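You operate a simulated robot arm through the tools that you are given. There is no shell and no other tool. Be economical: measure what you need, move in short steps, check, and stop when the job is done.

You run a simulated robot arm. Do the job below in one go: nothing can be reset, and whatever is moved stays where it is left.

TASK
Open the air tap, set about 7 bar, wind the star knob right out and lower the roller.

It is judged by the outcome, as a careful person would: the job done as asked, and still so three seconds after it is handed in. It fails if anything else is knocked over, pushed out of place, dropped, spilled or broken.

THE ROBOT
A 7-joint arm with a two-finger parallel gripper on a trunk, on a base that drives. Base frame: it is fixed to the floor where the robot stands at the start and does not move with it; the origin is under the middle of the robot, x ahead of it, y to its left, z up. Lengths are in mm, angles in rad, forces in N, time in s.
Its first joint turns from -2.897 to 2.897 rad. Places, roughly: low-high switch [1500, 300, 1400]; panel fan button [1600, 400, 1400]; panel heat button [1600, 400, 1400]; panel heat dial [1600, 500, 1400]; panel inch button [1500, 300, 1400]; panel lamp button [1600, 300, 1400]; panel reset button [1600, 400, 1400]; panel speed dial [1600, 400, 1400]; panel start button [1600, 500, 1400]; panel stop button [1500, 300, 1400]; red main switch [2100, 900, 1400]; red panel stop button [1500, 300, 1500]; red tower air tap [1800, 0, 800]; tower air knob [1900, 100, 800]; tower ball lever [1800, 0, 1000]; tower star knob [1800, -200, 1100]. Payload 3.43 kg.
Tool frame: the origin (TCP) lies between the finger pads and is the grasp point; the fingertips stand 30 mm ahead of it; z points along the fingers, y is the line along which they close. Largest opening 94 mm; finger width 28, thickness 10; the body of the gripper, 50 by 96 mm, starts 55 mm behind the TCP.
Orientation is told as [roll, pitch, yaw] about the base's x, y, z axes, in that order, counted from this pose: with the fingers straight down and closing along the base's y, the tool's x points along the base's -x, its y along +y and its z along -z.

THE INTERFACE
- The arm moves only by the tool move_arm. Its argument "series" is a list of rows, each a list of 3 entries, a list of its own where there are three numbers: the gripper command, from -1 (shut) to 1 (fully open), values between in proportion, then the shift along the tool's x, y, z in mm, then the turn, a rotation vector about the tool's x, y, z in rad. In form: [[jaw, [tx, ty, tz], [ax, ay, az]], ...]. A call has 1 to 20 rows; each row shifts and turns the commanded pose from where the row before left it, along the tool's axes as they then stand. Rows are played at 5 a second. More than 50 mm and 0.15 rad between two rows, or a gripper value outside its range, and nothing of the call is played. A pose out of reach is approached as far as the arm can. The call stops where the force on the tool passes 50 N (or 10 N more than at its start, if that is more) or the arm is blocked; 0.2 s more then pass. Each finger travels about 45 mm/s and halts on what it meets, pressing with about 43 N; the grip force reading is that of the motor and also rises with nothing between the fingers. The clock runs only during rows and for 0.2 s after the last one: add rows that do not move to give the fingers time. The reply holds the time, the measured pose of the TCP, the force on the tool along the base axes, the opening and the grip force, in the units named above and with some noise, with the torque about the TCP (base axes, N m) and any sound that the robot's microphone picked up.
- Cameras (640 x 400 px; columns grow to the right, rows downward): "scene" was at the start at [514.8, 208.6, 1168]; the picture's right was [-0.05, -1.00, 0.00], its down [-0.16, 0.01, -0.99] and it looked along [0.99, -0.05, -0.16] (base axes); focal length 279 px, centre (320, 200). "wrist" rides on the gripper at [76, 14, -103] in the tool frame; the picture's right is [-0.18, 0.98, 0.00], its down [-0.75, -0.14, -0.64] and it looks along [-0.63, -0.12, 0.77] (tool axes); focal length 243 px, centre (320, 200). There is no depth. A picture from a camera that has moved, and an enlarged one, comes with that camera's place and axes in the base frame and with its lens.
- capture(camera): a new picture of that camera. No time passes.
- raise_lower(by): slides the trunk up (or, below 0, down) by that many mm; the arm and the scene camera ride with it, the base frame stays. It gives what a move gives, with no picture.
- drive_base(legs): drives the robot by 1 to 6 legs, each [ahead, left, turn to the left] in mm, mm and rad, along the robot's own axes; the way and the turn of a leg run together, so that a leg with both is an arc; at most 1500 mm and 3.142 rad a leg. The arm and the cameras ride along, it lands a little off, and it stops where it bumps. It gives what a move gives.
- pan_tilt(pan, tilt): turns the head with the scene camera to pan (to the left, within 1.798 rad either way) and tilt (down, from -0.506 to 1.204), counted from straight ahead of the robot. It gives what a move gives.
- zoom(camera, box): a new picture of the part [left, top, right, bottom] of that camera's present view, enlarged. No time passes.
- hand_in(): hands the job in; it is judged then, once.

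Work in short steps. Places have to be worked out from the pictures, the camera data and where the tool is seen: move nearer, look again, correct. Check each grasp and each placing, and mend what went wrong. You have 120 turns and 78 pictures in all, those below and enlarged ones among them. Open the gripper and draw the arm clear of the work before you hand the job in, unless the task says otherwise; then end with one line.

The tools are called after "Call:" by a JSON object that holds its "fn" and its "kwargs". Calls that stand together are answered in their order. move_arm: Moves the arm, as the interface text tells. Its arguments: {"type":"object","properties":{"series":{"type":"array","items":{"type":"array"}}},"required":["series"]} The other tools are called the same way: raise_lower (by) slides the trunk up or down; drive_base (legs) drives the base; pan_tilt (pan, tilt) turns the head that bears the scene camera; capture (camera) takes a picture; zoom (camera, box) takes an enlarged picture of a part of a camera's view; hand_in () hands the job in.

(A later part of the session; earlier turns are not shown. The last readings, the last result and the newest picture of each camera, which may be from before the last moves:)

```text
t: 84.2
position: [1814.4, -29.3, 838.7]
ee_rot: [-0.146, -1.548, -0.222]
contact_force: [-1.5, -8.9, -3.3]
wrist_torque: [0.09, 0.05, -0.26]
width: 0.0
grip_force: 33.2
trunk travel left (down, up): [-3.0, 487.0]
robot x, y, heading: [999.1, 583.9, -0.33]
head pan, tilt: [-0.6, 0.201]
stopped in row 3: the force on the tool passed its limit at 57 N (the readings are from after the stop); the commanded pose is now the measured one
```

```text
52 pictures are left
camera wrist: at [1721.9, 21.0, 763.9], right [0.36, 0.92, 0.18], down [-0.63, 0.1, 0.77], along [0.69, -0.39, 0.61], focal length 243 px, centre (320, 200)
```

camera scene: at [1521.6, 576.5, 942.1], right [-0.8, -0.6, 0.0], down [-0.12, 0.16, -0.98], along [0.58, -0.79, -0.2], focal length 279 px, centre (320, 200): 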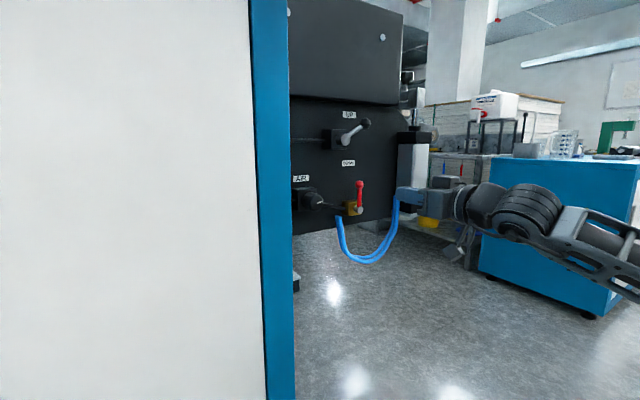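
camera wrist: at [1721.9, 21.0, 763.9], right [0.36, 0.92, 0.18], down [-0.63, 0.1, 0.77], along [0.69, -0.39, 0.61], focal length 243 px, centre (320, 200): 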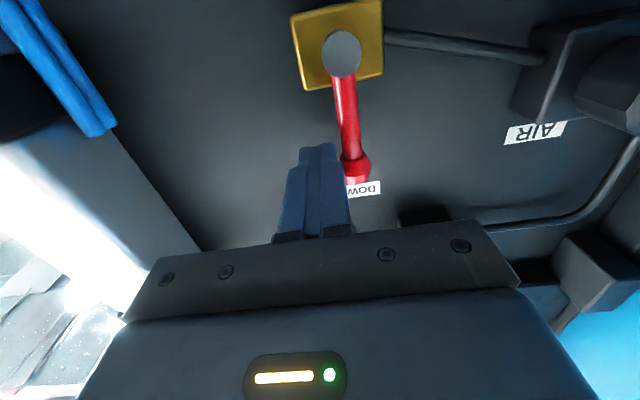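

It is against its stop that way, so it opens to the right. I back off, go around to the left side of the ball and push right.

Call:
{"fn": "move_arm", "kwargs": {"series": [[-1, [0, -10, 0], [0, 0, 0]], [-1, [0, 0, -45], [0, 0, 0]], [-1, [0, 30, 0], [0, 0, 0]], [-1, [0, 28, 0], [0, 0, 0]], [-1, [-2, 0, 45], [0, 0, 0]]]}}

Call:
{"fn": "capture", "kwargs": {"camera": "wrist"}}

```text
t: 85.4
position: [1832.2, 18.0, 840.6]
ee_rot: [-0.194, -1.55, -0.174]
contact_force: [0.3, -0.2, -0.2]
wrist_torque: [-0.02, 0.0, 0.0]
width: 0.0
grip_force: 32.3
trunk travel left (down, up): [-3.0, 487.0]
robot x, y, heading: [999.4, 587.2, -0.337]
head pan, tilt: [-0.6, 0.201]
```

```text
51 pictures are left
camera wrist: at [1740.7, 67.3, 765.4], right [0.36, 0.92, 0.18], down [-0.63, 0.1, 0.77], along [0.69, -0.39, 0.62], focal length 243 px, centre (320, 200)
```

wrist: 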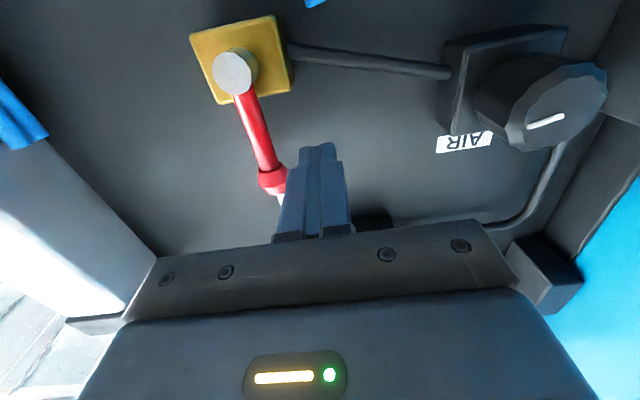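

Call:
{"fn": "move_arm", "kwargs": {"series": [[-1, [1, -14, 0], [0, 0, 0]], [-1, [-1, -11, 0], [0, 0, 0]], [-1, [0, -11, 0], [0, 0, 0]], [-1, [1, -11, 0], [0, 0, 0]], [-1, [2, -10, 0], [0, 0, 0]], [-1, [5, -9, 0], [0, 0, 0]], [-1, [6, -9, 0], [0, 0, 0]], [-1, [8, -7, 0], [0, 0, 0]], [-1, [8, -6, 0], [0, 0, 0]], [-1, [6, -3, 0], [0, 0, 0]], [-1, [6, -2, 0], [0, 0, 0]]]}}

Call:
{"fn": "capture", "kwargs": {"camera": "wrist"}}

```text
t: 87.8
position: [1799.4, -66.8, 806.2]
ee_rot: [-0.789, -1.559, 0.431]
contact_force: [11.7, 5.8, 38.4]
wrist_torque: [-0.3, -1.04, 0.62]
width: 0.0
grip_force: 32.9
trunk travel left (down, up): [-3.0, 487.0]
robot x, y, heading: [996.3, 589.8, -0.334]
head pan, tilt: [-0.6, 0.201]
```

```text
50 pictures are left
camera wrist: at [1707.5, -18.4, 730.6], right [0.35, 0.92, 0.18], down [-0.64, 0.1, 0.76], along [0.68, -0.38, 0.63], focal length 243 px, centre (320, 200)
```

wrist: 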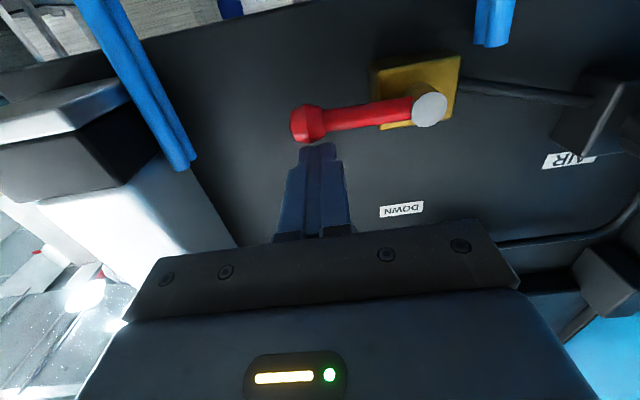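

The tap handle is now level, against its stop: open. I lift off, back out and move across in front of the air knob.

Call:
{"fn": "move_arm", "kwargs": {"series": [[-1, [-15, 0, 0], [0, 0, 0]], [-1, [0, 0, -40], [0, 0, 0]], [-1, [0, 0, -40], [0, 0, 0]], [-1, [0, 0, -30], [0, 0, 0]], [0, [0, 42, 0], [0, 0, 0]], [0.5, [0, 42, 0], [0, 0, 0]], [0.5, [0, 42, 0], [0, 0, 0]], [0.5, [0, 42, 0], [0, 0, 0]], [0.5, [0, 35, 0], [0, 0, 0]]]}}

Call:
{"fn": "capture", "kwargs": {"camera": "wrist"}}

```text
t: 89.8
position: [1766.9, 159.4, 815.8]
ee_rot: [-0.217, -1.549, -0.151]
contact_force: [0.0, -0.4, 1.2]
wrist_torque: [0.0, 0.04, 0.06]
width: 70.5
grip_force: 0.1
trunk travel left (down, up): [-3.0, 487.0]
robot x, y, heading: [996.6, 589.9, -0.334]
head pan, tilt: [-0.6, 0.201]
```

```text
49 pictures are left
camera wrist: at [1674.4, 208.5, 740.6], right [0.36, 0.92, 0.18], down [-0.63, 0.1, 0.77], along [0.69, -0.39, 0.62], focal length 243 px, centre (320, 200)
```

wrist: 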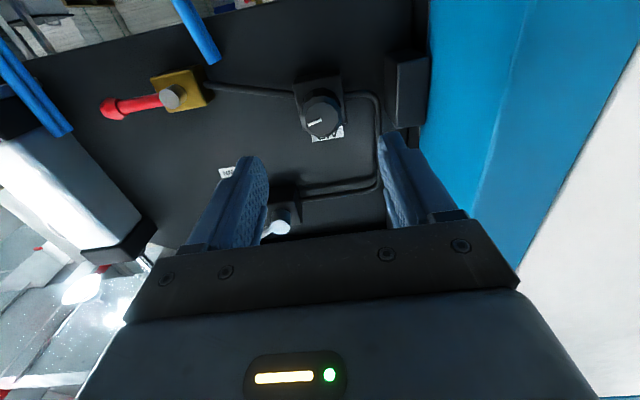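

The open fingers are lined up with the air knob (axis ≈ L 765, z 818). Before turning it, I read the gauge with the wrist camera: back, right and up.

Call:
{"fn": "move_arm", "kwargs": {"series": [[0.5, [-40, -25, -10], [0, 0, 0]], [0.5, [-40, -25, -10], [0, 0, 0]], [0.5, [-40, -25, -10], [0, 0, 0]], [0.5, [-40, -25, -10], [0, 0, 0]], [0.5, [-30, -25, 0], [0, 0, 0]], [0.5, [0, -25, 0], [0, 0, 0]]]}}

Call:
{"fn": "capture", "kwargs": {"camera": "wrist"}}

```text
t: 91.2
position: [1682.6, 33.9, 1007.2]
ee_rot: [-0.226, -1.549, -0.139]
contact_force: [0.8, 0.2, -0.4]
wrist_torque: [-0.02, 0.02, 0.02]
width: 70.4
grip_force: 0.1
trunk travel left (down, up): [-3.0, 487.0]
robot x, y, heading: [998.4, 587.5, -0.331]
head pan, tilt: [-0.6, 0.201]
```

```text
48 pictures are left
camera wrist: at [1590.1, 83.7, 932.7], right [0.35, 0.92, 0.18], down [-0.63, 0.09, 0.77], along [0.69, -0.39, 0.62], focal length 243 px, centre (320, 200)
```

wrist: 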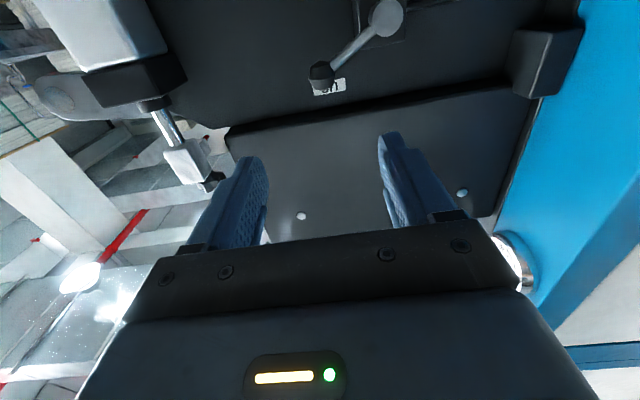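

The gauge peeps out behind the gripper; I go a bit higher and further right and zoom in.

Call:
{"fn": "move_arm", "kwargs": {"series": [[0.5, [-40, -25, 0], [0, 0, 0]], [0.5, [-40, -25, 0], [0, 0, 0]], [0.5, [-30, -25, 0], [0, 0, 0]]]}}

Call:
{"fn": "zoom", "kwargs": {"camera": "wrist", "box": [460, 180, 580, 255]}}

```text
t: 92.0
position: [1657.3, -36.3, 1119.1]
ee_rot: [-0.202, -1.55, -0.163]
contact_force: [0.4, -0.2, -0.7]
wrist_torque: [-0.02, -0.03, -0.03]
width: 70.5
grip_force: 0.1
trunk travel left (down, up): [-3.0, 487.0]
robot x, y, heading: [994.2, 588.2, -0.333]
head pan, tilt: [-0.6, 0.201]
```

```text
5.33 times, centred on (520, 218) of wrist
camera zoom: at [1564.5, 14.3, 1045.0], right [0.35, 0.92, 0.18], down [-0.63, 0.09, 0.77], along [0.69, -0.39, 0.62], focal length 1294 px, centre (-747, 107)
```

zoom: 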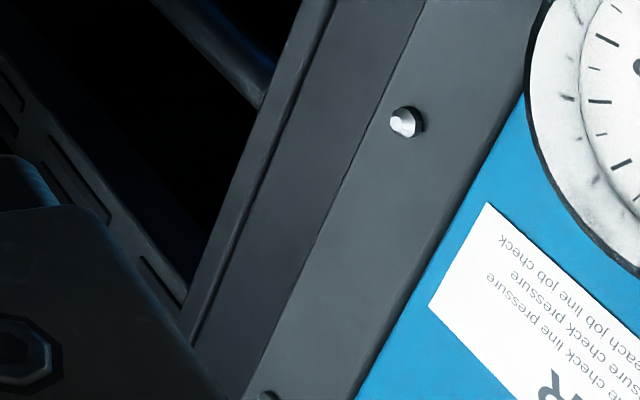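

Call:
{"fn": "zoom", "kwargs": {"camera": "wrist", "box": [540, 160, 636, 220]}}

Call:
{"fn": "zoom", "kwargs": {"camera": "wrist", "box": [520, 200, 636, 275]}}

```text
6.67 times, centred on (588, 190) of wrist
camera zoom: at [1564.5, 14.3, 1045.0], right [0.35, 0.92, 0.18], down [-0.63, 0.09, 0.77], along [0.69, -0.39, 0.62], focal length 1618 px, centre (-1467, 267)
```

zoom: 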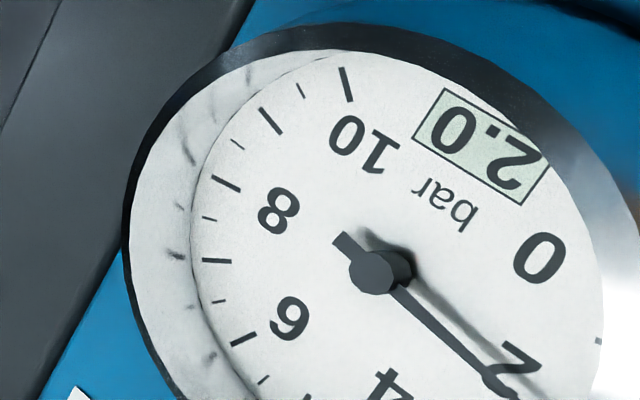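

```text
5.33 times, centred on (578, 238) of wrist
camera zoom: at [1564.5, 14.3, 1045.0], right [0.35, 0.92, 0.18], down [-0.63, 0.09, 0.77], along [0.69, -0.39, 0.62], focal length 1294 px, centre (-1056, 0)
```

zoom: 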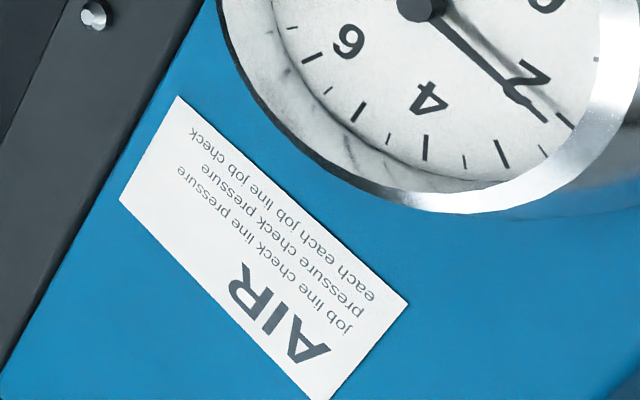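

The tap is open and the gauge reads 2.0 bar. I go back to the air knob to grip it and turn it clockwise.

Call:
{"fn": "move_arm", "kwargs": {"series": [[0.5, [37, 27, 0], [0, 0, 0]], [0.5, [37, 27, 0], [0, 0, 0]], [0.5, [37, 27, 0], [0, 0, 0]], [0.5, [37, 27, 0], [0, 0, 0]], [0.5, [37, 27, 0], [0, 0, 0]], [0.5, [37, 27, 0], [0, 0, 0]], [0.5, [37, 28, 0], [0, 0, 0]], [0.5, [37, 27, 0], [0, 0, 0]], [0.5, [0, 0, 35], [0, 0, 0]], [0.5, [0, 0, 30], [0, 0, 0]]]}}

Call:
{"fn": "capture", "kwargs": {"camera": "wrist"}}

```text
t: 94.2
position: [1790.3, 144.5, 819.9]
ee_rot: [-0.233, -1.55, -0.133]
contact_force: [0.2, 0.4, 0.7]
wrist_torque: [0.0, 0.01, -0.02]
width: 70.4
grip_force: 0.0
trunk travel left (down, up): [-3.0, 487.0]
robot x, y, heading: [995.5, 587.7, -0.33]
head pan, tilt: [-0.6, 0.201]
```

```text
44 pictures are left
camera wrist: at [1697.6, 194.4, 745.9], right [0.36, 0.92, 0.18], down [-0.63, 0.1, 0.77], along [0.69, -0.39, 0.62], focal length 243 px, centre (320, 200)
```

wrist: 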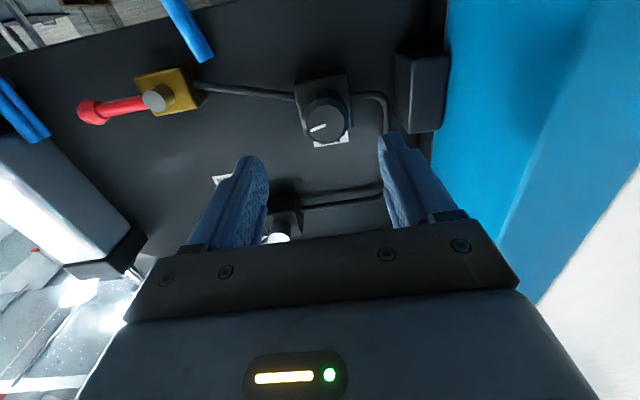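

Knob face at D ≈ 1718, L ≈ 765, z ≈ 817, and the tool is within 3 mm of its axis. I advance 84 mm and close on it.

Call:
{"fn": "move_arm", "kwargs": {"series": [[0.5, [2, 3, 30], [0, 0, 0]], [0.5, [0, 0, 28], [0, 0, 0]], [0.5, [0, 0, 26], [0, 0, 0]], [-1, [0, 0, 0], [0, 0, 0]], [-1, [0, 0, 0], [0, 0, 0]], [-1, [0, 0, 0], [0, 0, 0]], [-1, [0, 0, 0], [0, 0, 0]]]}}

Call:
{"fn": "capture", "kwargs": {"camera": "wrist"}}

```text
t: 95.8
position: [1868.9, 117.8, 815.4]
ee_rot: [-0.246, -1.551, -0.117]
contact_force: [8.1, 9.9, 1.1]
wrist_torque: [-0.02, -0.04, -0.77]
width: 37.5
grip_force: 44.8
trunk travel left (down, up): [-3.0, 487.0]
robot x, y, heading: [997.7, 588.9, -0.334]
head pan, tilt: [-0.6, 0.201]
```

```text
43 pictures are left
camera wrist: at [1776.8, 167.9, 741.2], right [0.35, 0.92, 0.18], down [-0.63, 0.09, 0.77], along [0.69, -0.38, 0.62], focal length 243 px, centre (320, 200)
```

wrist: 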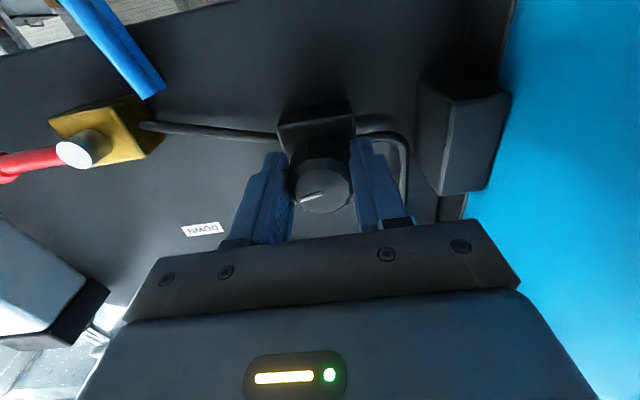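

Gripped squarely (37.5 mm). I turn clockwise about 1 rad.

Call:
{"fn": "move_arm", "kwargs": {"series": [[-1, [0, 1.5, 0], [0, 0, 0.12]], [-1, [0, 0, 0], [0, 0, 0.12]], [-1, [0, 0, 0], [0, 0, 0.12]], [-1, [0, 0, 0], [0, 0, 0.12]], [-1, [0, 0, 0], [0, 0, 0.12]], [-1, [0, 0, 0], [0, 0, 0.12]], [-1, [0, 0, 0], [0, 0, 0.12]], [-1, [0, 0, 0], [0, 0, 0.12]]]}}

Call:
{"fn": "capture", "kwargs": {"camera": "wrist"}}

```text
t: 97.6
position: [1870.7, 121.3, 817.6]
ee_rot: [1.551, -0.616, -1.92]
contact_force: [10.9, 29.1, 17.0]
wrist_torque: [-0.29, -0.33, 1.22]
width: 37.4
grip_force: 45.7
trunk travel left (down, up): [-3.0, 487.0]
robot x, y, heading: [997.5, 584.0, -0.331]
head pan, tilt: [-0.6, 0.201]
```

```text
42 pictures are left
camera wrist: at [1798.7, 223.2, 786.8], right [0.16, 0.39, 0.91], down [-0.84, -0.43, 0.33], along [0.52, -0.82, 0.26], focal length 243 px, centre (320, 200)
```

wrist: 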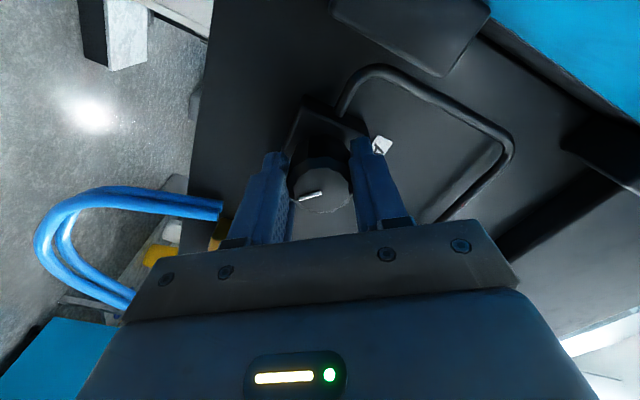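

The knob turned with the gripper. I release, back off, unroll, and go read the gauge.

Call:
{"fn": "move_arm", "kwargs": {"series": [[0.5, [0, 0, 0], [0, 0, 0]], [0.5, [0, 0, 0], [0, 0, 0]], [0.5, [0, 0, -40], [0, 0, 0]], [0.5, [0, 0, -45], [0, 0, 0]], [0.5, [0, 0, 0], [0, 0, -0.12]], [0.5, [0, 0, 0], [0, 0, -0.12]], [0.5, [0, 0, 0], [0, 0, -0.12]], [0.5, [0, 0, 0], [0, 0, -0.12]], [0.5, [0, 0, 0], [0, 0, -0.12]], [0.5, [0, 0, 0], [0, 0, -0.12]], [0.5, [0, 0, 0], [0, 0, -0.12]], [0.5, [0, 0, 0], [0, 0, -0.12]]]}}

Call:
{"fn": "move_arm", "kwargs": {"series": [[0.5, [-37, -27, -7], [0, 0, 0]], [0.5, [-37, -27, -7], [0, 0, 0]], [0.5, [-37, -27, -7], [0, 0, 0]], [0.5, [-37, -27, -7], [0, 0, 0]], [0.5, [-37, -27, -7], [0, 0, 0]], [0.5, [-37, -27, -7], [0, 0, 0]], [0.5, [-37, -28, -7], [0, 0, 0]], [0.5, [-37, -27, -7], [0, 0, 0]]]}}

Call:
{"fn": "zoom", "kwargs": {"camera": "wrist", "box": [540, 160, 636, 220]}}

```text
t: 100.2
position: [1790.1, 148.7, 816.4]
ee_rot: [-0.308, -1.55, -0.059]
contact_force: [0.3, -0.3, -0.4]
wrist_torque: [-0.01, -0.01, -0.03]
width: 70.3
grip_force: 0.0
trunk travel left (down, up): [-3.0, 487.0]
robot x, y, heading: [998.1, 587.9, -0.333]
head pan, tilt: [-0.6, 0.201]
```

```text
t: 102.0
position: [1664.4, -35.6, 1114.9]
ee_rot: [-0.205, -1.55, -0.161]
contact_force: [-0.1, -0.2, -0.3]
wrist_torque: [0.02, -0.01, -0.02]
width: 70.4
grip_force: 0.0
trunk travel left (down, up): [-3.0, 487.0]
robot x, y, heading: [998.6, 591.3, -0.331]
head pan, tilt: [-0.6, 0.201]
```

```text
6.67 times, centred on (588, 190) of wrist
camera zoom: at [1572.6, 14.4, 1039.9], right [0.35, 0.92, 0.18], down [-0.63, 0.09, 0.77], along [0.69, -0.39, 0.62], focal length 1618 px, centre (-1467, 267)
```

zoom: 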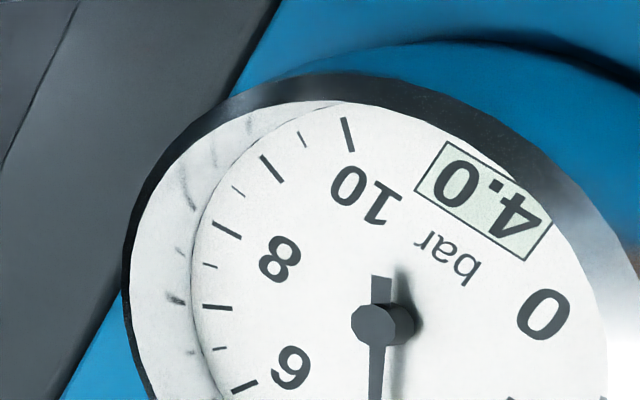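

4.0 bar: 0.96 rad gave 2.0 bar, so 3.0 bar more needs about 1.43 rad. I return to the knob, pre-roll −0.5 rad, grip and turn 1.43 rad.

Call:
{"fn": "move_arm", "kwargs": {"series": [[0.5, [37, 27, 7], [0, 0, 0]], [0.5, [37, 27, 7], [0, 0, 0]], [0.5, [37, 27, 7], [0, 0, 0]], [0.5, [37, 27, 7], [0, 0, 0]], [0.5, [37, 27, 7], [0, 0, 0]], [0.5, [37, 28, 7], [0, 0, 0]], [0.5, [37, 27, 7], [0, 0, 0]], [0.5, [37, 27, 7], [0, 0, 0]], [0.5, [0, 0, 0], [0, 0, -0.13]], [0.5, [0, 0, 0], [0, 0, -0.12]], [0.5, [0, 0, 0], [0, 0, -0.12]], [0.5, [0, 0, 0], [0, 0, -0.13]]]}}

Call:
{"fn": "capture", "kwargs": {"camera": "wrist"}}

```text
t: 104.6
position: [1788.2, 148.2, 817.7]
ee_rot: [-1.484, -1.313, 1.123]
contact_force: [0.0, 1.0, 0.2]
wrist_torque: [0.01, -0.02, -0.02]
width: 70.4
grip_force: 0.1
out of reach, approached as far as the arm can: row 11, 12
trunk travel left (down, up): [-3.0, 487.0]
robot x, y, heading: [993.2, 586.6, -0.333]
head pan, tilt: [-0.6, 0.201]
```

```text
40 pictures are left
camera wrist: at [1689.1, 179.4, 742.2], right [0.35, 0.93, -0.07], down [-0.57, 0.27, 0.78], along [0.75, -0.24, 0.62], focal length 243 px, centre (320, 200)
```

wrist: 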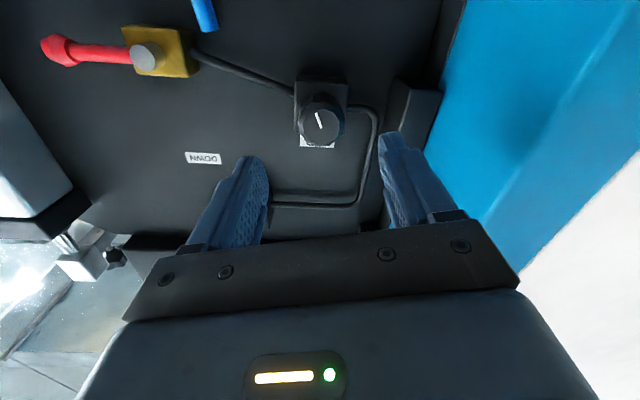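

The pre-roll stops at about −0.26 rad, which is still useful. I advance (3 mm further left to centre on the knob), grip, and turn 1.2 rad.

Call:
{"fn": "move_arm", "kwargs": {"series": [[0.5, [0, 3, 30], [0, 0, 0]], [0.5, [0, 0, 30], [0, 0, 0]], [0.5, [0, 0, 26], [0, 0, 0]], [-1, [0, 0, 0], [0, 0, 0]], [-1, [0, 0, 0], [0, 0, 0]], [-1, [0, 0, 0], [0, 0, 0]], [-1, [0, 0, 0], [0, 0, 0]]]}}

Call:
{"fn": "move_arm", "kwargs": {"series": [[-1, [0, 0, 0], [0, 0, 0.12]], [-1, [0, 0, 0], [0, 0, 0.12]], [-1, [0, 0, 0], [0, 0, 0.12]], [-1, [0, 0, 0], [0, 0, 0.12]], [-1, [0, 0, 0], [0, 0, 0.12]], [-1, [0, 0, 0], [0, 0, 0.12]], [-1, [0, 0, 0], [0, 0, 0.12]], [-1, [0, 0, 0], [0, 0, 0.12]], [-1, [0, 0, 0], [0, 0, 0.12]], [-1, [0, 0, 0], [0, 0, 0.12]]]}}

Call:
{"fn": "capture", "kwargs": {"camera": "wrist"}}

```text
t: 106.3
position: [1865.6, 110.3, 788.3]
ee_rot: [-1.353, -1.318, 1.006]
contact_force: [-9.1, -6.6, -38.9]
wrist_torque: [0.01, -0.02, -0.56]
width: 0.1
grip_force: 19.9
out of reach, approached as far as the arm can: row 1, 2, 3
trunk travel left (down, up): [-3.0, 487.0]
robot x, y, heading: [996.3, 587.1, -0.331]
head pan, tilt: [-0.6, 0.201]
stopped in row 7: the force on the tool passed its limit at 52 N (the readings are from after the stop); the commanded pose is now the measured one
```

```text
t: 106.6
position: [1863.9, 108.1, 788.3]
ee_rot: [-1.286, -1.367, 0.936]
contact_force: [-0.7, -1.5, -11.2]
wrist_torque: [0.02, 0.12, 0.17]
width: 0.1
grip_force: 33.1
trunk travel left (down, up): [-3.0, 487.0]
robot x, y, heading: [998.8, 585.7, -0.331]
head pan, tilt: [-0.6, 0.201]
stopped in row 1: the force on the tool passed its limit at 56 N (the readings are from after the stop); the commanded pose is now the measured one
```

```text
39 pictures are left
camera wrist: at [1763.8, 145.3, 717.1], right [0.35, 0.94, -0.01], down [-0.56, 0.22, 0.8], along [0.76, -0.27, 0.6], focal length 243 px, centre (320, 200)
```

wrist: 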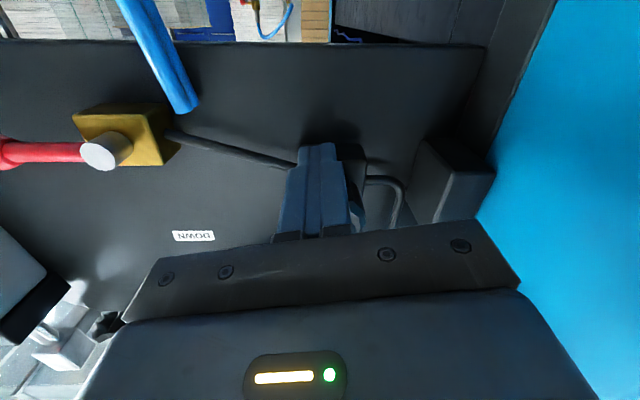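

The unreachable roll let the tool sag 30 mm, so the fingers closed under the knob. I back straight out, undo the roll and re-centre.

Call:
{"fn": "move_arm", "kwargs": {"series": [[-1, [3, 0, 0], [0, 0, 0]], [-1, [0, 0, -40], [0, 0, 0]], [-1, [0, 0, -45], [0, 0, 0]], [0.5, [0, 0, 0], [0, 0, 0.1]], [0.5, [-15, 0, 0], [0, 0, 0.1]], [0.5, [-15, 0, 0], [0, 0, 0]]]}}

Call:
{"fn": "capture", "kwargs": {"camera": "wrist"}}

```text
t: 108.0
position: [1786.3, 140.6, 822.5]
ee_rot: [0.04, -1.518, -0.391]
contact_force: [-0.6, -0.3, -0.4]
wrist_torque: [0.02, 0.01, -0.03]
width: 68.3
grip_force: 0.1
trunk travel left (down, up): [-3.0, 487.0]
robot x, y, heading: [996.7, 587.4, -0.329]
head pan, tilt: [-0.6, 0.201]
```

```text
38 pictures are left
camera wrist: at [1691.4, 189.7, 750.8], right [0.35, 0.92, 0.19], down [-0.61, 0.07, 0.79], along [0.71, -0.39, 0.59], focal length 243 px, centre (320, 200)
```

wrist: 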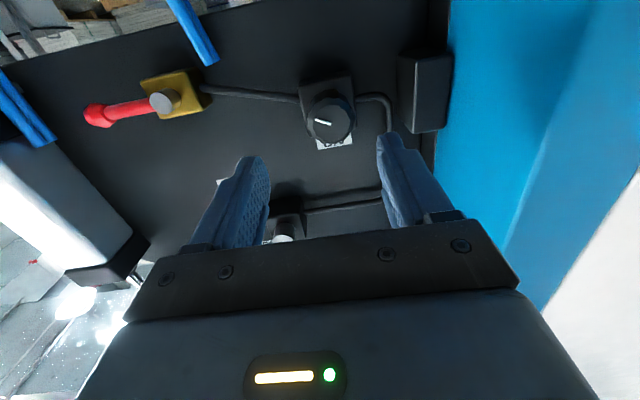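

Call:
{"fn": "move_arm", "kwargs": {"series": [[0.5, [3, 10, 0], [0, -0.045, 0]], [0.5, [0, 0, 30], [0, 0, 0]], [0.5, [0, 0, 30], [0, 0, 0]], [0.5, [0, 0, 26], [0, 0, 0]]]}}

```text
t: 109.0
position: [1871.1, 119.0, 817.9]
ee_rot: [0.19, -1.565, -0.541]
contact_force: [0.1, 0.5, 0.1]
wrist_torque: [0.03, 0.02, -0.02]
width: 70.5
grip_force: 0.0
trunk travel left (down, up): [-3.0, 487.0]
robot x, y, heading: [991.5, 584.9, -0.332]
head pan, tilt: [-0.6, 0.201]
```

Centred (L 766, z 818). Now close and turn clockwise, about 1.08 rad first.

Call:
{"fn": "move_arm", "kwargs": {"series": [[-1, [0, 0, 0], [0, 0, 0]], [-1, [0, 0, 0], [0, 0, 0]], [-1, [0, 0, 0], [0, 0, 0]], [-1, [0, 0, 0], [0, 0, 0]], [-1, [0, 0, 0], [0, 0, 0.12]], [-1, [0, 0, 0], [0, 0, 0.12]], [-1, [0, 0, 0], [0, 0, 0.12]], [-1, [0, 0, 0], [0, 0, 0.12]], [-1, [0, 0, 0], [0, 0, 0.12]], [-1, [0, 0, 0], [0, 0, 0.12]], [-1, [0, 0, 0], [0, 0, 0.12]], [-1, [0, 0, 0], [0, 0, 0.12]], [-1, [0, 0, 0], [0, 0, 0.12]]]}}

```text
t: 111.8
position: [1870.0, 119.8, 818.5]
ee_rot: [1.564, -0.486, -1.918]
contact_force: [28.8, -15.4, 14.8]
wrist_torque: [0.2, 0.67, -1.05]
width: 37.8
grip_force: 45.3
trunk travel left (down, up): [-3.0, 487.0]
robot x, y, heading: [994.1, 587.8, -0.335]
head pan, tilt: [-0.6, 0.201]
```

Turning well with no limit yet; I add the remaining 0.36 rad.

Call:
{"fn": "move_arm", "kwargs": {"series": [[-1, [0, 0, 1], [0, 0, 0.12]], [-1, [0, 0, 0], [0, 0, 0.12]], [-1, [0, 0, 0], [0, 0, 0.12]]]}}

Call:
{"fn": "capture", "kwargs": {"camera": "wrist"}}

```text
t: 112.6
position: [1871.3, 119.9, 820.4]
ee_rot: [1.567, -0.127, -1.923]
contact_force: [-6.9, 5.9, 11.1]
wrist_torque: [-0.45, -1.01, -0.16]
width: 37.5
grip_force: 45.0
trunk travel left (down, up): [-3.0, 487.0]
robot x, y, heading: [994.1, 587.3, -0.333]
head pan, tilt: [-0.6, 0.201]
```

```text
37 pictures are left
camera wrist: at [1800.6, 227.9, 824.2], right [-0.02, -0.06, 1.0], down [-0.87, -0.5, -0.04], along [0.5, -0.87, -0.04], focal length 243 px, centre (320, 200)
```

wrist: 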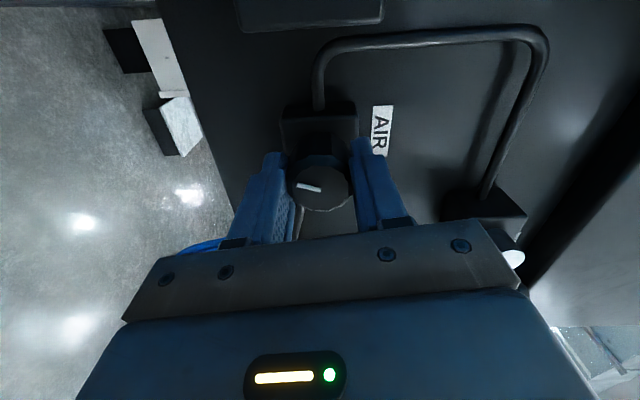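

Done about 1.44 rad. Release, back off, unroll and read the gauge.

Call:
{"fn": "move_arm", "kwargs": {"series": [[0.5, [0, 0, 0], [0, 0, 0]], [0.5, [0, 0, 0], [0, 0, 0]], [0.5, [0, 0, -40], [0, 0, 0]], [0.5, [0, 0, -45], [0, 0, 0]], [0.5, [0, 0, 0], [0, 0, -0.12]], [0.5, [0, 0, 0], [0, 0, -0.12]], [0.5, [0, 0, 0], [0, 0, -0.12]], [0.5, [0, 0, 0], [0, 0, -0.12]], [0.5, [0, 0, 0], [0, 0, -0.12]], [0.5, [0, 0, 0], [0, 0, -0.12]], [0.5, [0, 0, 0], [0, 0, -0.12]], [0.5, [0, 0, 0], [0, 0, -0.12]], [0.5, [0, 0, 0], [0, 0, -0.12]], [0.5, [0, 0, 0], [0, 0, -0.12]], [0.5, [0, 0, 0], [0, 0, -0.12]], [0.5, [0, 0, 0], [0, 0, -0.12]]]}}

Call:
{"fn": "move_arm", "kwargs": {"series": [[0.5, [-37, -27, -7], [0, 0, 0]], [0.5, [-37, -27, -7], [0, 0, 0]], [0.5, [-37, -27, -7], [0, 0, 0]], [0.5, [-37, -27, -7], [0, 0, 0]], [0.5, [-37, -27, -7], [0, 0, 0]], [0.5, [-37, -27, -7], [0, 0, 0]], [0.5, [-37, -28, -7], [0, 0, 0]], [0.5, [-37, -27, -7], [0, 0, 0]]]}}

Call:
{"fn": "zoom", "kwargs": {"camera": "wrist", "box": [540, 150, 636, 220]}}

```text
t: 116.0
position: [1790.7, 148.3, 818.8]
ee_rot: [-0.136, -1.562, -0.217]
contact_force: [0.0, -0.6, 1.1]
wrist_torque: [-0.01, 0.03, -0.02]
width: 70.5
grip_force: 0.0
trunk travel left (down, up): [-3.0, 487.0]
robot x, y, heading: [997.8, 585.7, -0.339]
head pan, tilt: [-0.6, 0.201]
```

```text
t: 117.8
position: [1665.0, -39.1, 1115.2]
ee_rot: [0.291, -1.562, -0.642]
contact_force: [-0.6, -0.1, -0.2]
wrist_torque: [0.0, -0.03, 0.01]
width: 70.5
grip_force: 0.0
trunk travel left (down, up): [-3.0, 487.0]
robot x, y, heading: [996.3, 587.2, -0.332]
head pan, tilt: [-0.6, 0.201]
```

```text
5.71 times, centred on (588, 185) of wrist
camera zoom: at [1571.9, 11.1, 1038.2], right [0.34, 0.92, 0.19], down [-0.65, 0.08, 0.76], along [0.68, -0.38, 0.62], focal length 1386 px, centre (-1211, 286)
```

zoom: 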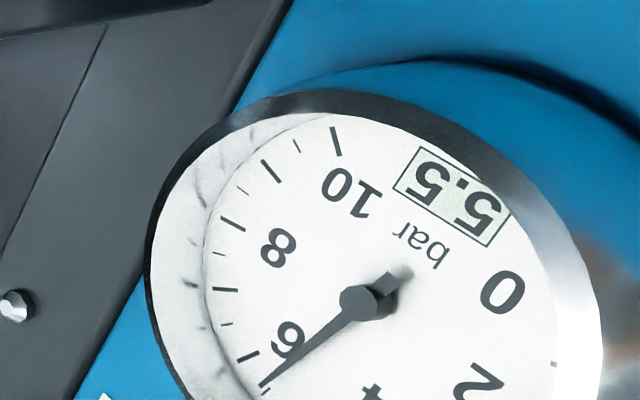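

5.5 bar (the mis-grip had turned it back somewhat). At 0.475 rad per bar I need another 0.71 rad; I go back to the knob.

Call:
{"fn": "move_arm", "kwargs": {"series": [[0.5, [37, 27, 7], [0, 0, 0]], [0.5, [37, 27, 7], [0, 0, 0]], [0.5, [37, 27, 7], [0, 0, 0]], [0.5, [37, 27, 7], [0, 0, 0]], [0.5, [37, 27, 7], [0, 0, 0]], [0.5, [37, 28, 7], [0, 0, 0]], [0.5, [37, 27, 7], [0, 0, 0]], [0.5, [37, 27, 7], [0, 0, 0]]]}}

```text
t: 119.6
position: [1791.1, 149.5, 821.4]
ee_rot: [-0.025, -1.565, -0.332]
contact_force: [-0.7, -1.4, 0.3]
wrist_torque: [0.04, 0.01, 0.05]
width: 70.5
grip_force: 0.1
trunk travel left (down, up): [-3.0, 487.0]
robot x, y, heading: [999.3, 587.1, -0.328]
head pan, tilt: [-0.6, 0.201]
```

Call:
{"fn": "move_arm", "kwargs": {"series": [[0.5, [3, 0, 30], [0, 0, 0]], [0.5, [0, 0, 30], [0, 0, 0]], [0.5, [0, 0, 25], [0, 0, 0]], [0.5, [0, 0, 0], [0, 0, 0]]]}}

```text
t: 120.6
position: [1870.9, 119.0, 814.5]
ee_rot: [0.131, -1.564, -0.482]
contact_force: [-0.2, -0.4, 0.3]
wrist_torque: [0.02, 0.01, 0.01]
width: 70.5
grip_force: 0.0
trunk travel left (down, up): [-3.0, 487.0]
robot x, y, heading: [997.0, 588.1, -0.333]
head pan, tilt: [-0.6, 0.201]
```

Centred. I raise 3 mm, close and turn 0.71 rad.

Call:
{"fn": "move_arm", "kwargs": {"series": [[0.5, [-3, 0, 0], [0, 0, 0]], [-1, [0, 0, 0], [0, 0, 0]], [-1, [0, 0, 0], [0, 0, 0]], [-1, [0, 0, 0], [0, 0, 0]], [-1, [0, 0, 0], [0, 0, 0]], [-1, [0, 0, 0], [0, 0, 0.12]], [-1, [0, 0, 0], [0, 0, 0.12]], [-1, [0, 0, 0], [0, 0, 0.12]], [-1, [0, 0, 0], [0, 0, 0.12]], [-1, [0, 0, 0], [0, 0, 0.12]], [-1, [0, 0, 0], [0, 0, 0.12]], [0.5, [0, 0, 0], [0, 0, 0]], [0.5, [0, 0, 0], [0, 0, 0]], [0.5, [0, 0, -40], [0, 0, 0]], [0.5, [0, 0, -45], [0, 0, 0]]]}}

Call:
{"fn": "move_arm", "kwargs": {"series": [[0.5, [0, 0, 0], [0, 0, -0.12]], [0.5, [0, 0, 0], [0, 0, -0.12]], [0.5, [0, 0, 0], [0, 0, -0.12]], [0.5, [0, 0, 0], [0, 0, -0.12]], [0.5, [0, 0, 0], [0, 0, -0.12]], [0.5, [0, 0, 0], [0, 0, -0.12]], [0.5, [-37, -27, -7], [0, 0, 0]], [0.5, [-37, -27, -7], [0, 0, 0]], [0.5, [-37, -27, -7], [0, 0, 0]], [0.5, [-37, -27, -7], [0, 0, 0]], [0.5, [-37, -27, -7], [0, 0, 0]], [0.5, [-37, -27, -7], [0, 0, 0]], [0.5, [-37, -28, -7], [0, 0, 0]], [0.5, [-37, -27, -7], [0, 0, 0]]]}}

Call:
{"fn": "zoom", "kwargs": {"camera": "wrist", "box": [540, 150, 636, 220]}}

```text
t: 123.8
position: [1792.5, 150.2, 820.0]
ee_rot: [1.558, -0.848, -1.912]
contact_force: [-0.5, 0.3, -0.3]
wrist_torque: [-0.01, -0.02, 0.01]
width: 70.3
grip_force: 0.0
trunk travel left (down, up): [-3.0, 487.0]
robot x, y, heading: [995.6, 588.1, -0.337]
head pan, tilt: [-0.6, 0.201]
```

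```text
t: 126.8
position: [1664.4, -37.2, 1119.9]
ee_rot: [0.206, -1.563, -0.559]
contact_force: [-0.3, -0.7, 0.2]
wrist_torque: [0.02, -0.01, 0.03]
width: 70.4
grip_force: 0.1
trunk travel left (down, up): [-3.0, 487.0]
robot x, y, heading: [997.7, 588.2, -0.333]
head pan, tilt: [-0.6, 0.201]
```

```text
5.71 times, centred on (588, 185) of wrist
camera zoom: at [1572.6, 12.7, 1043.0], right [0.34, 0.92, 0.19], down [-0.65, 0.09, 0.76], along [0.68, -0.38, 0.62], focal length 1386 px, centre (-1211, 286)
```

zoom: 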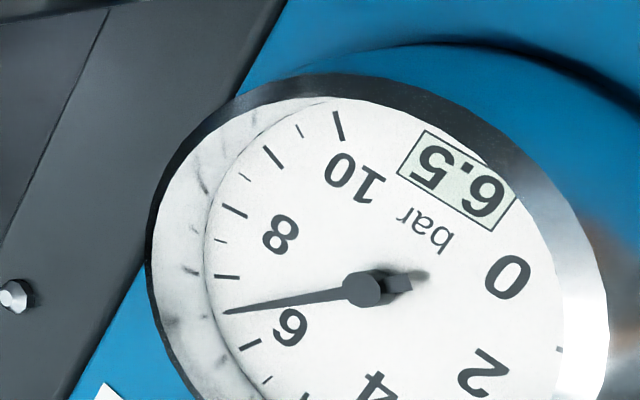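

6.5 bar; one more half bar. Back to the knob for roughly 0.33 rad.

Call:
{"fn": "move_arm", "kwargs": {"series": [[0.5, [37, 27, 7], [0, 0, 0]], [0.5, [37, 27, 7], [0, 0, 0]], [0.5, [37, 27, 7], [0, 0, 0]], [0.5, [37, 27, 7], [0, 0, 0]], [0.5, [37, 27, 7], [0, 0, 0]], [0.5, [37, 28, 7], [0, 0, 0]], [0.5, [37, 27, 7], [0, 0, 0]], [0.5, [37, 27, 7], [0, 0, 0]], [0.5, [2, 0, 30], [0, 0, 0]], [0.5, [0, 0, 30], [0, 0, 0]], [0.5, [-2, 0, 25], [0, 0, 0]], [0.5, [0, 0, 0], [0, 0, 0]]]}}

```text
t: 129.4
position: [1870.0, 119.3, 819.9]
ee_rot: [0.132, -1.565, -0.485]
contact_force: [-0.9, -0.1, 0.5]
wrist_torque: [0.02, -0.01, -0.02]
width: 70.4
grip_force: 0.1
trunk travel left (down, up): [-3.0, 487.0]
robot x, y, heading: [996.3, 587.2, -0.331]
head pan, tilt: [-0.6, 0.201]
```

Call:
{"fn": "move_arm", "kwargs": {"series": [[-1, [2, 0, 0], [0, 0, 0]], [-1, [0, 0, 0], [0, 0, 0]], [-1, [0, 0, 0], [0, 0, 0]], [-1, [0, 0, 0], [0, 0, 0]], [-1, [0, 0, 0], [0, 0, 0.11]], [-1, [0, 0, 0], [0, 0, 0.11]], [-1, [0, 0, 0], [0, 0, 0.11]], [-1, [0, 0, 0], [0, 0, 0]], [0.5, [0, 0, 0], [0, 0, 0]], [0.5, [0, 0, 0], [0, 0, 0]], [0.5, [0, 0, -40], [0, 0, 0]], [0.5, [0, 0, -45], [0, 0, 0]], [0.5, [0, 0, 0], [0, 0, -0.11]], [0.5, [0, 0, 0], [0, 0, -0.11]], [0.5, [0, 0, 0], [0, 0, -0.11]]]}}

Call:
{"fn": "move_arm", "kwargs": {"series": [[0.5, [-37, -27, -7], [0, 0, 0]], [0.5, [-37, -27, -7], [0, 0, 0]], [0.5, [-37, -27, -7], [0, 0, 0]], [0.5, [-37, -27, -7], [0, 0, 0]], [0.5, [-37, -27, -7], [0, 0, 0]], [0.5, [-37, -27, -7], [0, 0, 0]], [0.5, [-37, -28, -7], [0, 0, 0]], [0.5, [-37, -27, -7], [0, 0, 0]]]}}

Call:
{"fn": "zoom", "kwargs": {"camera": "wrist", "box": [540, 150, 636, 220]}}

```text
t: 132.6
position: [1791.3, 148.0, 818.7]
ee_rot: [-0.137, -1.563, -0.217]
contact_force: [0.3, 0.2, 0.0]
wrist_torque: [0.0, -0.01, 0.02]
width: 70.4
grip_force: 0.1
trunk travel left (down, up): [-3.0, 487.0]
robot x, y, heading: [998.2, 587.4, -0.33]
head pan, tilt: [-0.6, 0.201]
```

```text
t: 134.4
position: [1669.2, -35.9, 1111.8]
ee_rot: [0.109, -1.564, -0.461]
contact_force: [0.2, 0.0, 0.1]
wrist_torque: [0.0, -0.01, -0.01]
width: 70.5
grip_force: 0.0
trunk travel left (down, up): [-3.0, 487.0]
robot x, y, heading: [1001.4, 587.4, -0.329]
head pan, tilt: [-0.6, 0.201]
```

```text
5.71 times, centred on (588, 185) of wrist
camera zoom: at [1576.3, 12.8, 1036.6], right [0.34, 0.92, 0.18], down [-0.65, 0.09, 0.76], along [0.68, -0.38, 0.62], focal length 1386 px, centre (-1211, 286)
```

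zoom: 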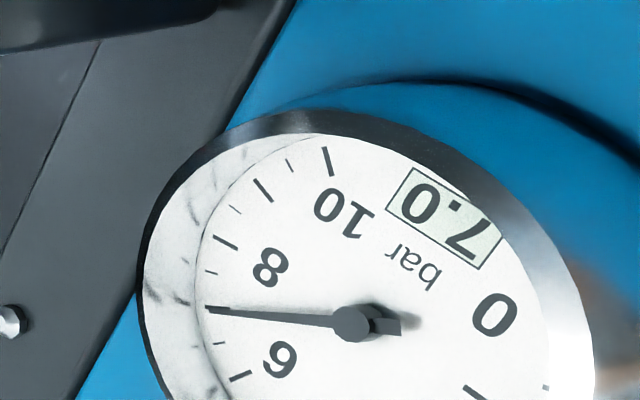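

The gauge reads 7.0 bar. Now the star knob: I back away from the plate, drive right, and tip the tool to vertical in free space.

Call:
{"fn": "drive_base", "kwargs": {"legs": [[-200, 0, 0], [0, -600, 0]]}}

Call:
{"fn": "move_arm", "kwargs": {"series": [[0.5, [0, 0, 0], [0, 0.15, 0]], [0.5, [0, 0, 0], [0, 0.15, 0]], [0.5, [0, 0, 0], [0, 0.15, 0]], [0.5, [0, 0, 0], [0, 0.15, 0]], [0.5, [0, 0, 0], [0, 0.15, 0]], [0.5, [0, 0, 0], [0, 0.15, 0]], [0.5, [0, 0, 0], [0, 0.15, 0]], [0.5, [0, 0, 0], [0, 0.15, 0]], [0.5, [0, 0, 0], [0, 0.15, 0]], [0.5, [0, 0, 0], [0, 0.15, 0]], [0.5, [0, 0, 0], [0, 0.07, 0]]]}}

Call:
{"fn": "raise_lower", "kwargs": {"by": 200}}

Call:
{"fn": "pan_tilt", "kwargs": {"pan": -0.05, "tilt": 0.15}}

Call:
{"fn": "capture", "kwargs": {"camera": "scene"}}

```text
t: 139.1
position: [1279.8, -545.3, 1112.7]
ee_rot: [0.155, -1.564, -0.505]
contact_force: [0.6, 0.4, 0.2]
wrist_torque: [-0.04, -0.02, -0.04]
width: 70.3
grip_force: 0.0
trunk travel left (down, up): [-3.0, 487.0]
robot x, y, heading: [605.3, 76.8, -0.333]
head pan, tilt: [-0.6, 0.201]
```

```text
t: 141.5
position: [1279.9, -545.2, 1112.9]
ee_rot: [0.002, -0.864, -0.352]
contact_force: [-0.4, 0.3, 0.1]
wrist_torque: [-0.03, -0.03, -0.05]
width: 70.2
grip_force: 0.1
out of reach, approached as far as the arm can: row 6, 7, 8, 9, 10, 11
trunk travel left (down, up): [-3.0, 487.0]
robot x, y, heading: [606.9, 75.0, -0.325]
head pan, tilt: [-0.6, 0.201]
```

```text
t: 143.7
position: [1279.8, -545.0, 1312.7]
ee_rot: [0.001, -0.865, -0.351]
contact_force: [0.1, -1.0, -0.4]
wrist_torque: [-0.03, 0.03, -0.03]
width: 70.5
grip_force: 0.2
trunk travel left (down, up): [-203.0, 287.0]
robot x, y, heading: [609.2, 75.1, -0.332]
head pan, tilt: [-0.6, 0.201]
```

```text
t: 144.6
position: [1280.2, -545.4, 1313.2]
ee_rot: [0.001, -0.866, -0.351]
contact_force: [0.0, 1.0, 0.4]
wrist_torque: [0.01, 0.02, -0.01]
width: 70.5
grip_force: 0.0
trunk travel left (down, up): [-203.0, 287.0]
robot x, y, heading: [611.2, 75.8, -0.328]
head pan, tilt: [-0.051, 0.15]
```

```text
33 pictures are left
camera scene: at [1162.0, 106.4, 1146.8], right [-0.37, -0.93, 0.0], down [-0.14, 0.06, -0.99], along [0.92, -0.37, -0.15], focal length 279 px, centre (320, 200)
```

scene: 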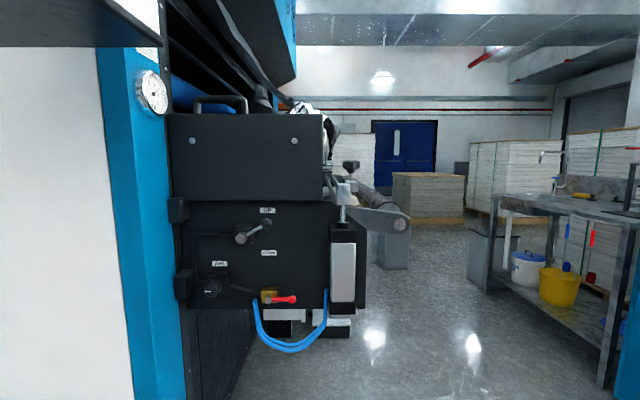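

The trunk is raised. I lower the TCP relative to the body (which frees the wrist) and shift left, then finish tipping to vertical.

Call:
{"fn": "move_arm", "kwargs": {"series": [[0.5, [27, 25, 23], [0, 0, 0]], [0.5, [27, 25, 23], [0, 0, 0]], [0.5, [27, 25, 23], [0, 0, 0]], [0.5, [27, 25, 23], [0, 0, 0]], [0.5, [0, 0, 0], [0, 0.15, 0]], [0.5, [0, 0, 0], [0, 0.15, 0]], [0.5, [0, 0, 0], [0, 0.15, 0]], [0.5, [0, 0, 0], [0, 0.15, 0]], [0.5, [0, 0, 0], [0, 0.15, 0]], [0.5, [0, 0, 0], [0, 0.115, 0]]]}}

```text
t: 146.8
position: [1313.5, -450.5, 1171.0]
ee_rot: [0.002, 0.005, -0.351]
contact_force: [-0.5, 0.7, -0.2]
wrist_torque: [0.01, 0.0, 0.01]
width: 70.5
grip_force: 0.0
trunk travel left (down, up): [-203.0, 287.0]
robot x, y, heading: [611.7, 78.2, -0.328]
head pan, tilt: [-0.051, 0.15]
```

Vertical now. I zoom on the star knob to locate it better.

Call:
{"fn": "zoom", "kwargs": {"camera": "scene", "box": [310, 145, 420, 214]}}

Call:
{"fn": "raise_lower", "kwargs": {"by": 70}}

Call:
{"fn": "zoom", "kwargs": {"camera": "scene", "box": [310, 155, 420, 224]}}

```text
5.80 times, centred on (365, 180) of scene
camera zoom: at [1161.8, 106.3, 1146.9], right [-0.37, -0.93, 0.0], down [-0.14, 0.06, -0.99], along [0.92, -0.37, -0.15], focal length 1620 px, centre (59, 319)
```

zoom: 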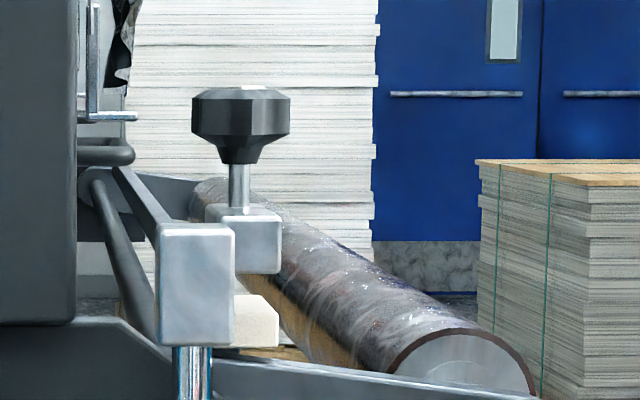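

```text
t: 147.9
position: [1313.8, -451.4, 1240.8]
ee_rot: [0.002, 0.002, -0.348]
contact_force: [0.7, -0.3, -0.1]
wrist_torque: [0.02, -0.01, 0.0]
width: 70.4
grip_force: 0.0
trunk travel left (down, up): [-273.0, 217.0]
robot x, y, heading: [608.1, 74.9, -0.332]
head pan, tilt: [-0.051, 0.15]
```

```text
5.80 times, centred on (365, 190) of scene
camera zoom: at [1162.1, 106.4, 1216.8], right [-0.37, -0.93, 0.0], down [-0.14, 0.06, -0.99], along [0.92, -0.37, -0.15], focal length 1620 px, centre (59, 261)
```

zoom: 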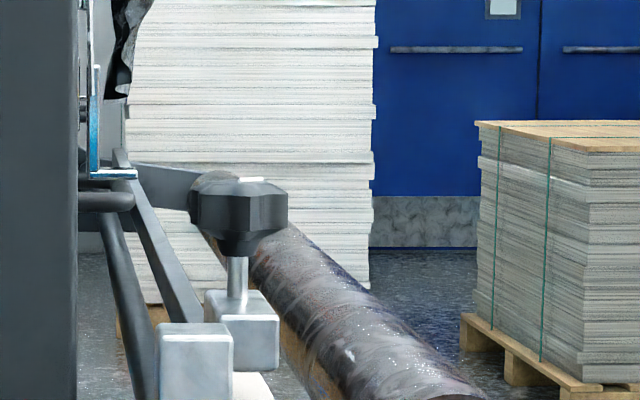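

Knob head centre ≈ (1813–1845, −245, 1130), about 45 mm across. I swing the arm left relative to the body, then drive ahead so the tool comes just short of the knob, well above it.

Call:
{"fn": "move_arm", "kwargs": {"series": [[0.5, [0, 42, 0], [0, 0, 0]], [0.5, [0, 42, 0], [0, 0, 0]], [0.5, [0, 42, 0], [0, 0, 0]], [0.5, [0, 42, 0], [0, 0, 0]], [0.5, [0, 42, 0], [0, 0, 0]], [0.5, [0, 42, 0], [0, 0, 0]], [0.5, [0, 42, 0], [0, 0, 0]], [0.5, [0, 42, 0], [0, 0, 0]]]}}

Call:
{"fn": "drive_base", "kwargs": {"legs": [[320, 30, 0]]}}

Call:
{"fn": "capture", "kwargs": {"camera": "wrist"}}

```text
t: 149.7
position: [1428.0, -138.1, 1242.2]
ee_rot: [0.002, 0.001, -0.351]
contact_force: [0.4, -0.6, 0.2]
wrist_torque: [0.05, -0.03, -0.04]
width: 70.6
grip_force: 0.0
trunk travel left (down, up): [-273.0, 217.0]
robot x, y, heading: [605.9, 77.1, -0.331]
head pan, tilt: [-0.051, 0.15]
```

```text
t: 151.8
position: [1737.6, -211.7, 1241.2]
ee_rot: [0.003, 0.001, -0.351]
contact_force: [0.2, 0.6, 0.0]
wrist_torque: [0.01, -0.01, 0.03]
width: 70.5
grip_force: 0.1
trunk travel left (down, up): [-273.0, 217.0]
robot x, y, heading: [920.3, 3.2, -0.328]
head pan, tilt: [-0.051, 0.15]
```

```text
30 pictures are left
camera wrist: at [1671.1, -172.7, 1343.7], right [0.51, 0.86, 0.0], down [0.66, -0.39, 0.64], along [0.55, -0.33, -0.77], focal length 243 px, centre (320, 200)
```

wrist: 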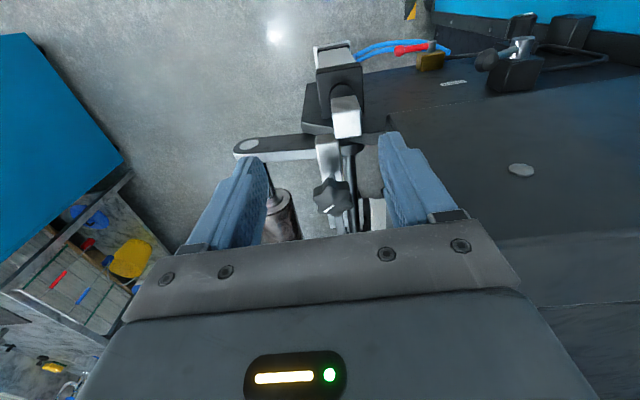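

Knob top ≈ D 1786, L 407. I move forward 84 mm over it and check the alignment before descending.

Call:
{"fn": "move_arm", "kwargs": {"series": [[0.5, [-42, -2, 0], [0, 0, 0]], [0.5, [-42, -1, 0], [0, 0, 0]], [0.5, [0, 0, 30], [0, 0, 0]]]}}

Call:
{"fn": "capture", "kwargs": {"camera": "wrist"}}

```text
t: 152.6
position: [1815.1, -245.0, 1210.5]
ee_rot: [0.0, -0.001, -0.35]
contact_force: [0.1, -0.4, -0.1]
wrist_torque: [-0.03, -0.01, 0.03]
width: 70.4
grip_force: 0.0
trunk travel left (down, up): [-273.0, 217.0]
robot x, y, heading: [914.5, 0.9, -0.328]
head pan, tilt: [-0.051, 0.15]
```

```text
29 pictures are left
camera wrist: at [1747.9, -204.7, 1312.4], right [0.51, 0.86, 0.0], down [0.66, -0.39, 0.64], along [0.55, -0.33, -0.77], focal length 243 px, centre (320, 200)
```

wrist: 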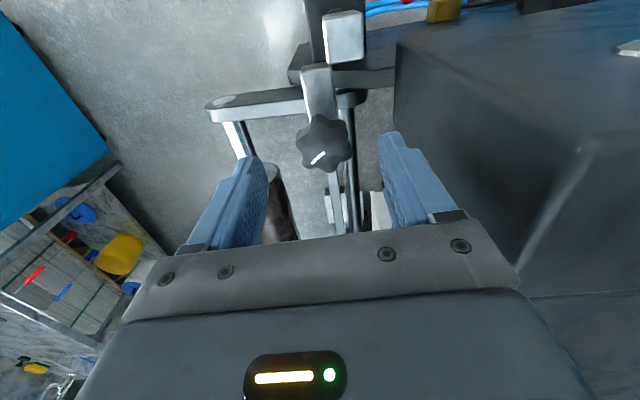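

Aligned within a few mm. I shift 6 mm forward, descend 73 mm around the head and grip.

Call:
{"fn": "move_arm", "kwargs": {"series": [[0.5, [-6, 0, 25], [0, 0, 0]], [0.5, [0, 0, 25], [0, 0, 0]], [0.5, [0, 0, 23], [0, 0, 0]], [-1, [0, 0, 0], [0, 0, 0]], [-1, [0, 0, 0], [0, 0, 0]], [-1, [0, 0, 0], [0, 0, 0]], [-1, [0, 0, 0], [0, 0, 0]]]}}

Call:
{"fn": "capture", "kwargs": {"camera": "wrist"}}

```text
t: 154.2
position: [1820.9, -245.4, 1139.3]
ee_rot: [0.0, 0.002, -0.35]
contact_force: [-1.9, -1.6, -3.9]
wrist_torque: [-0.04, -0.24, -0.02]
width: 45.8
grip_force: 44.6
trunk travel left (down, up): [-273.0, 217.0]
robot x, y, heading: [917.3, 0.2, -0.338]
head pan, tilt: [-0.051, 0.15]
```

```text
28 pictures are left
camera wrist: at [1754.5, -206.4, 1240.9], right [0.51, 0.86, 0.0], down [0.66, -0.39, 0.64], along [0.55, -0.33, -0.77], focal length 243 px, centre (320, 200)
```

wrist: 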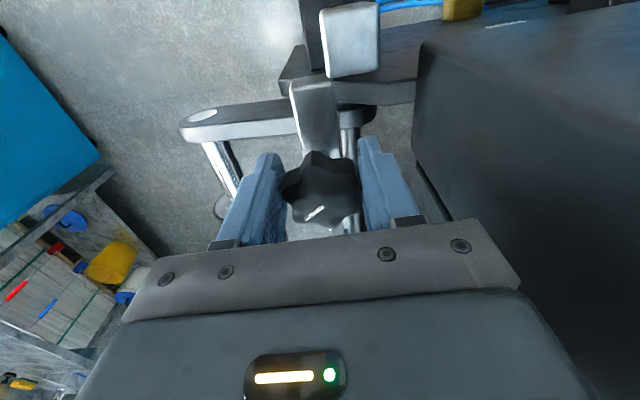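

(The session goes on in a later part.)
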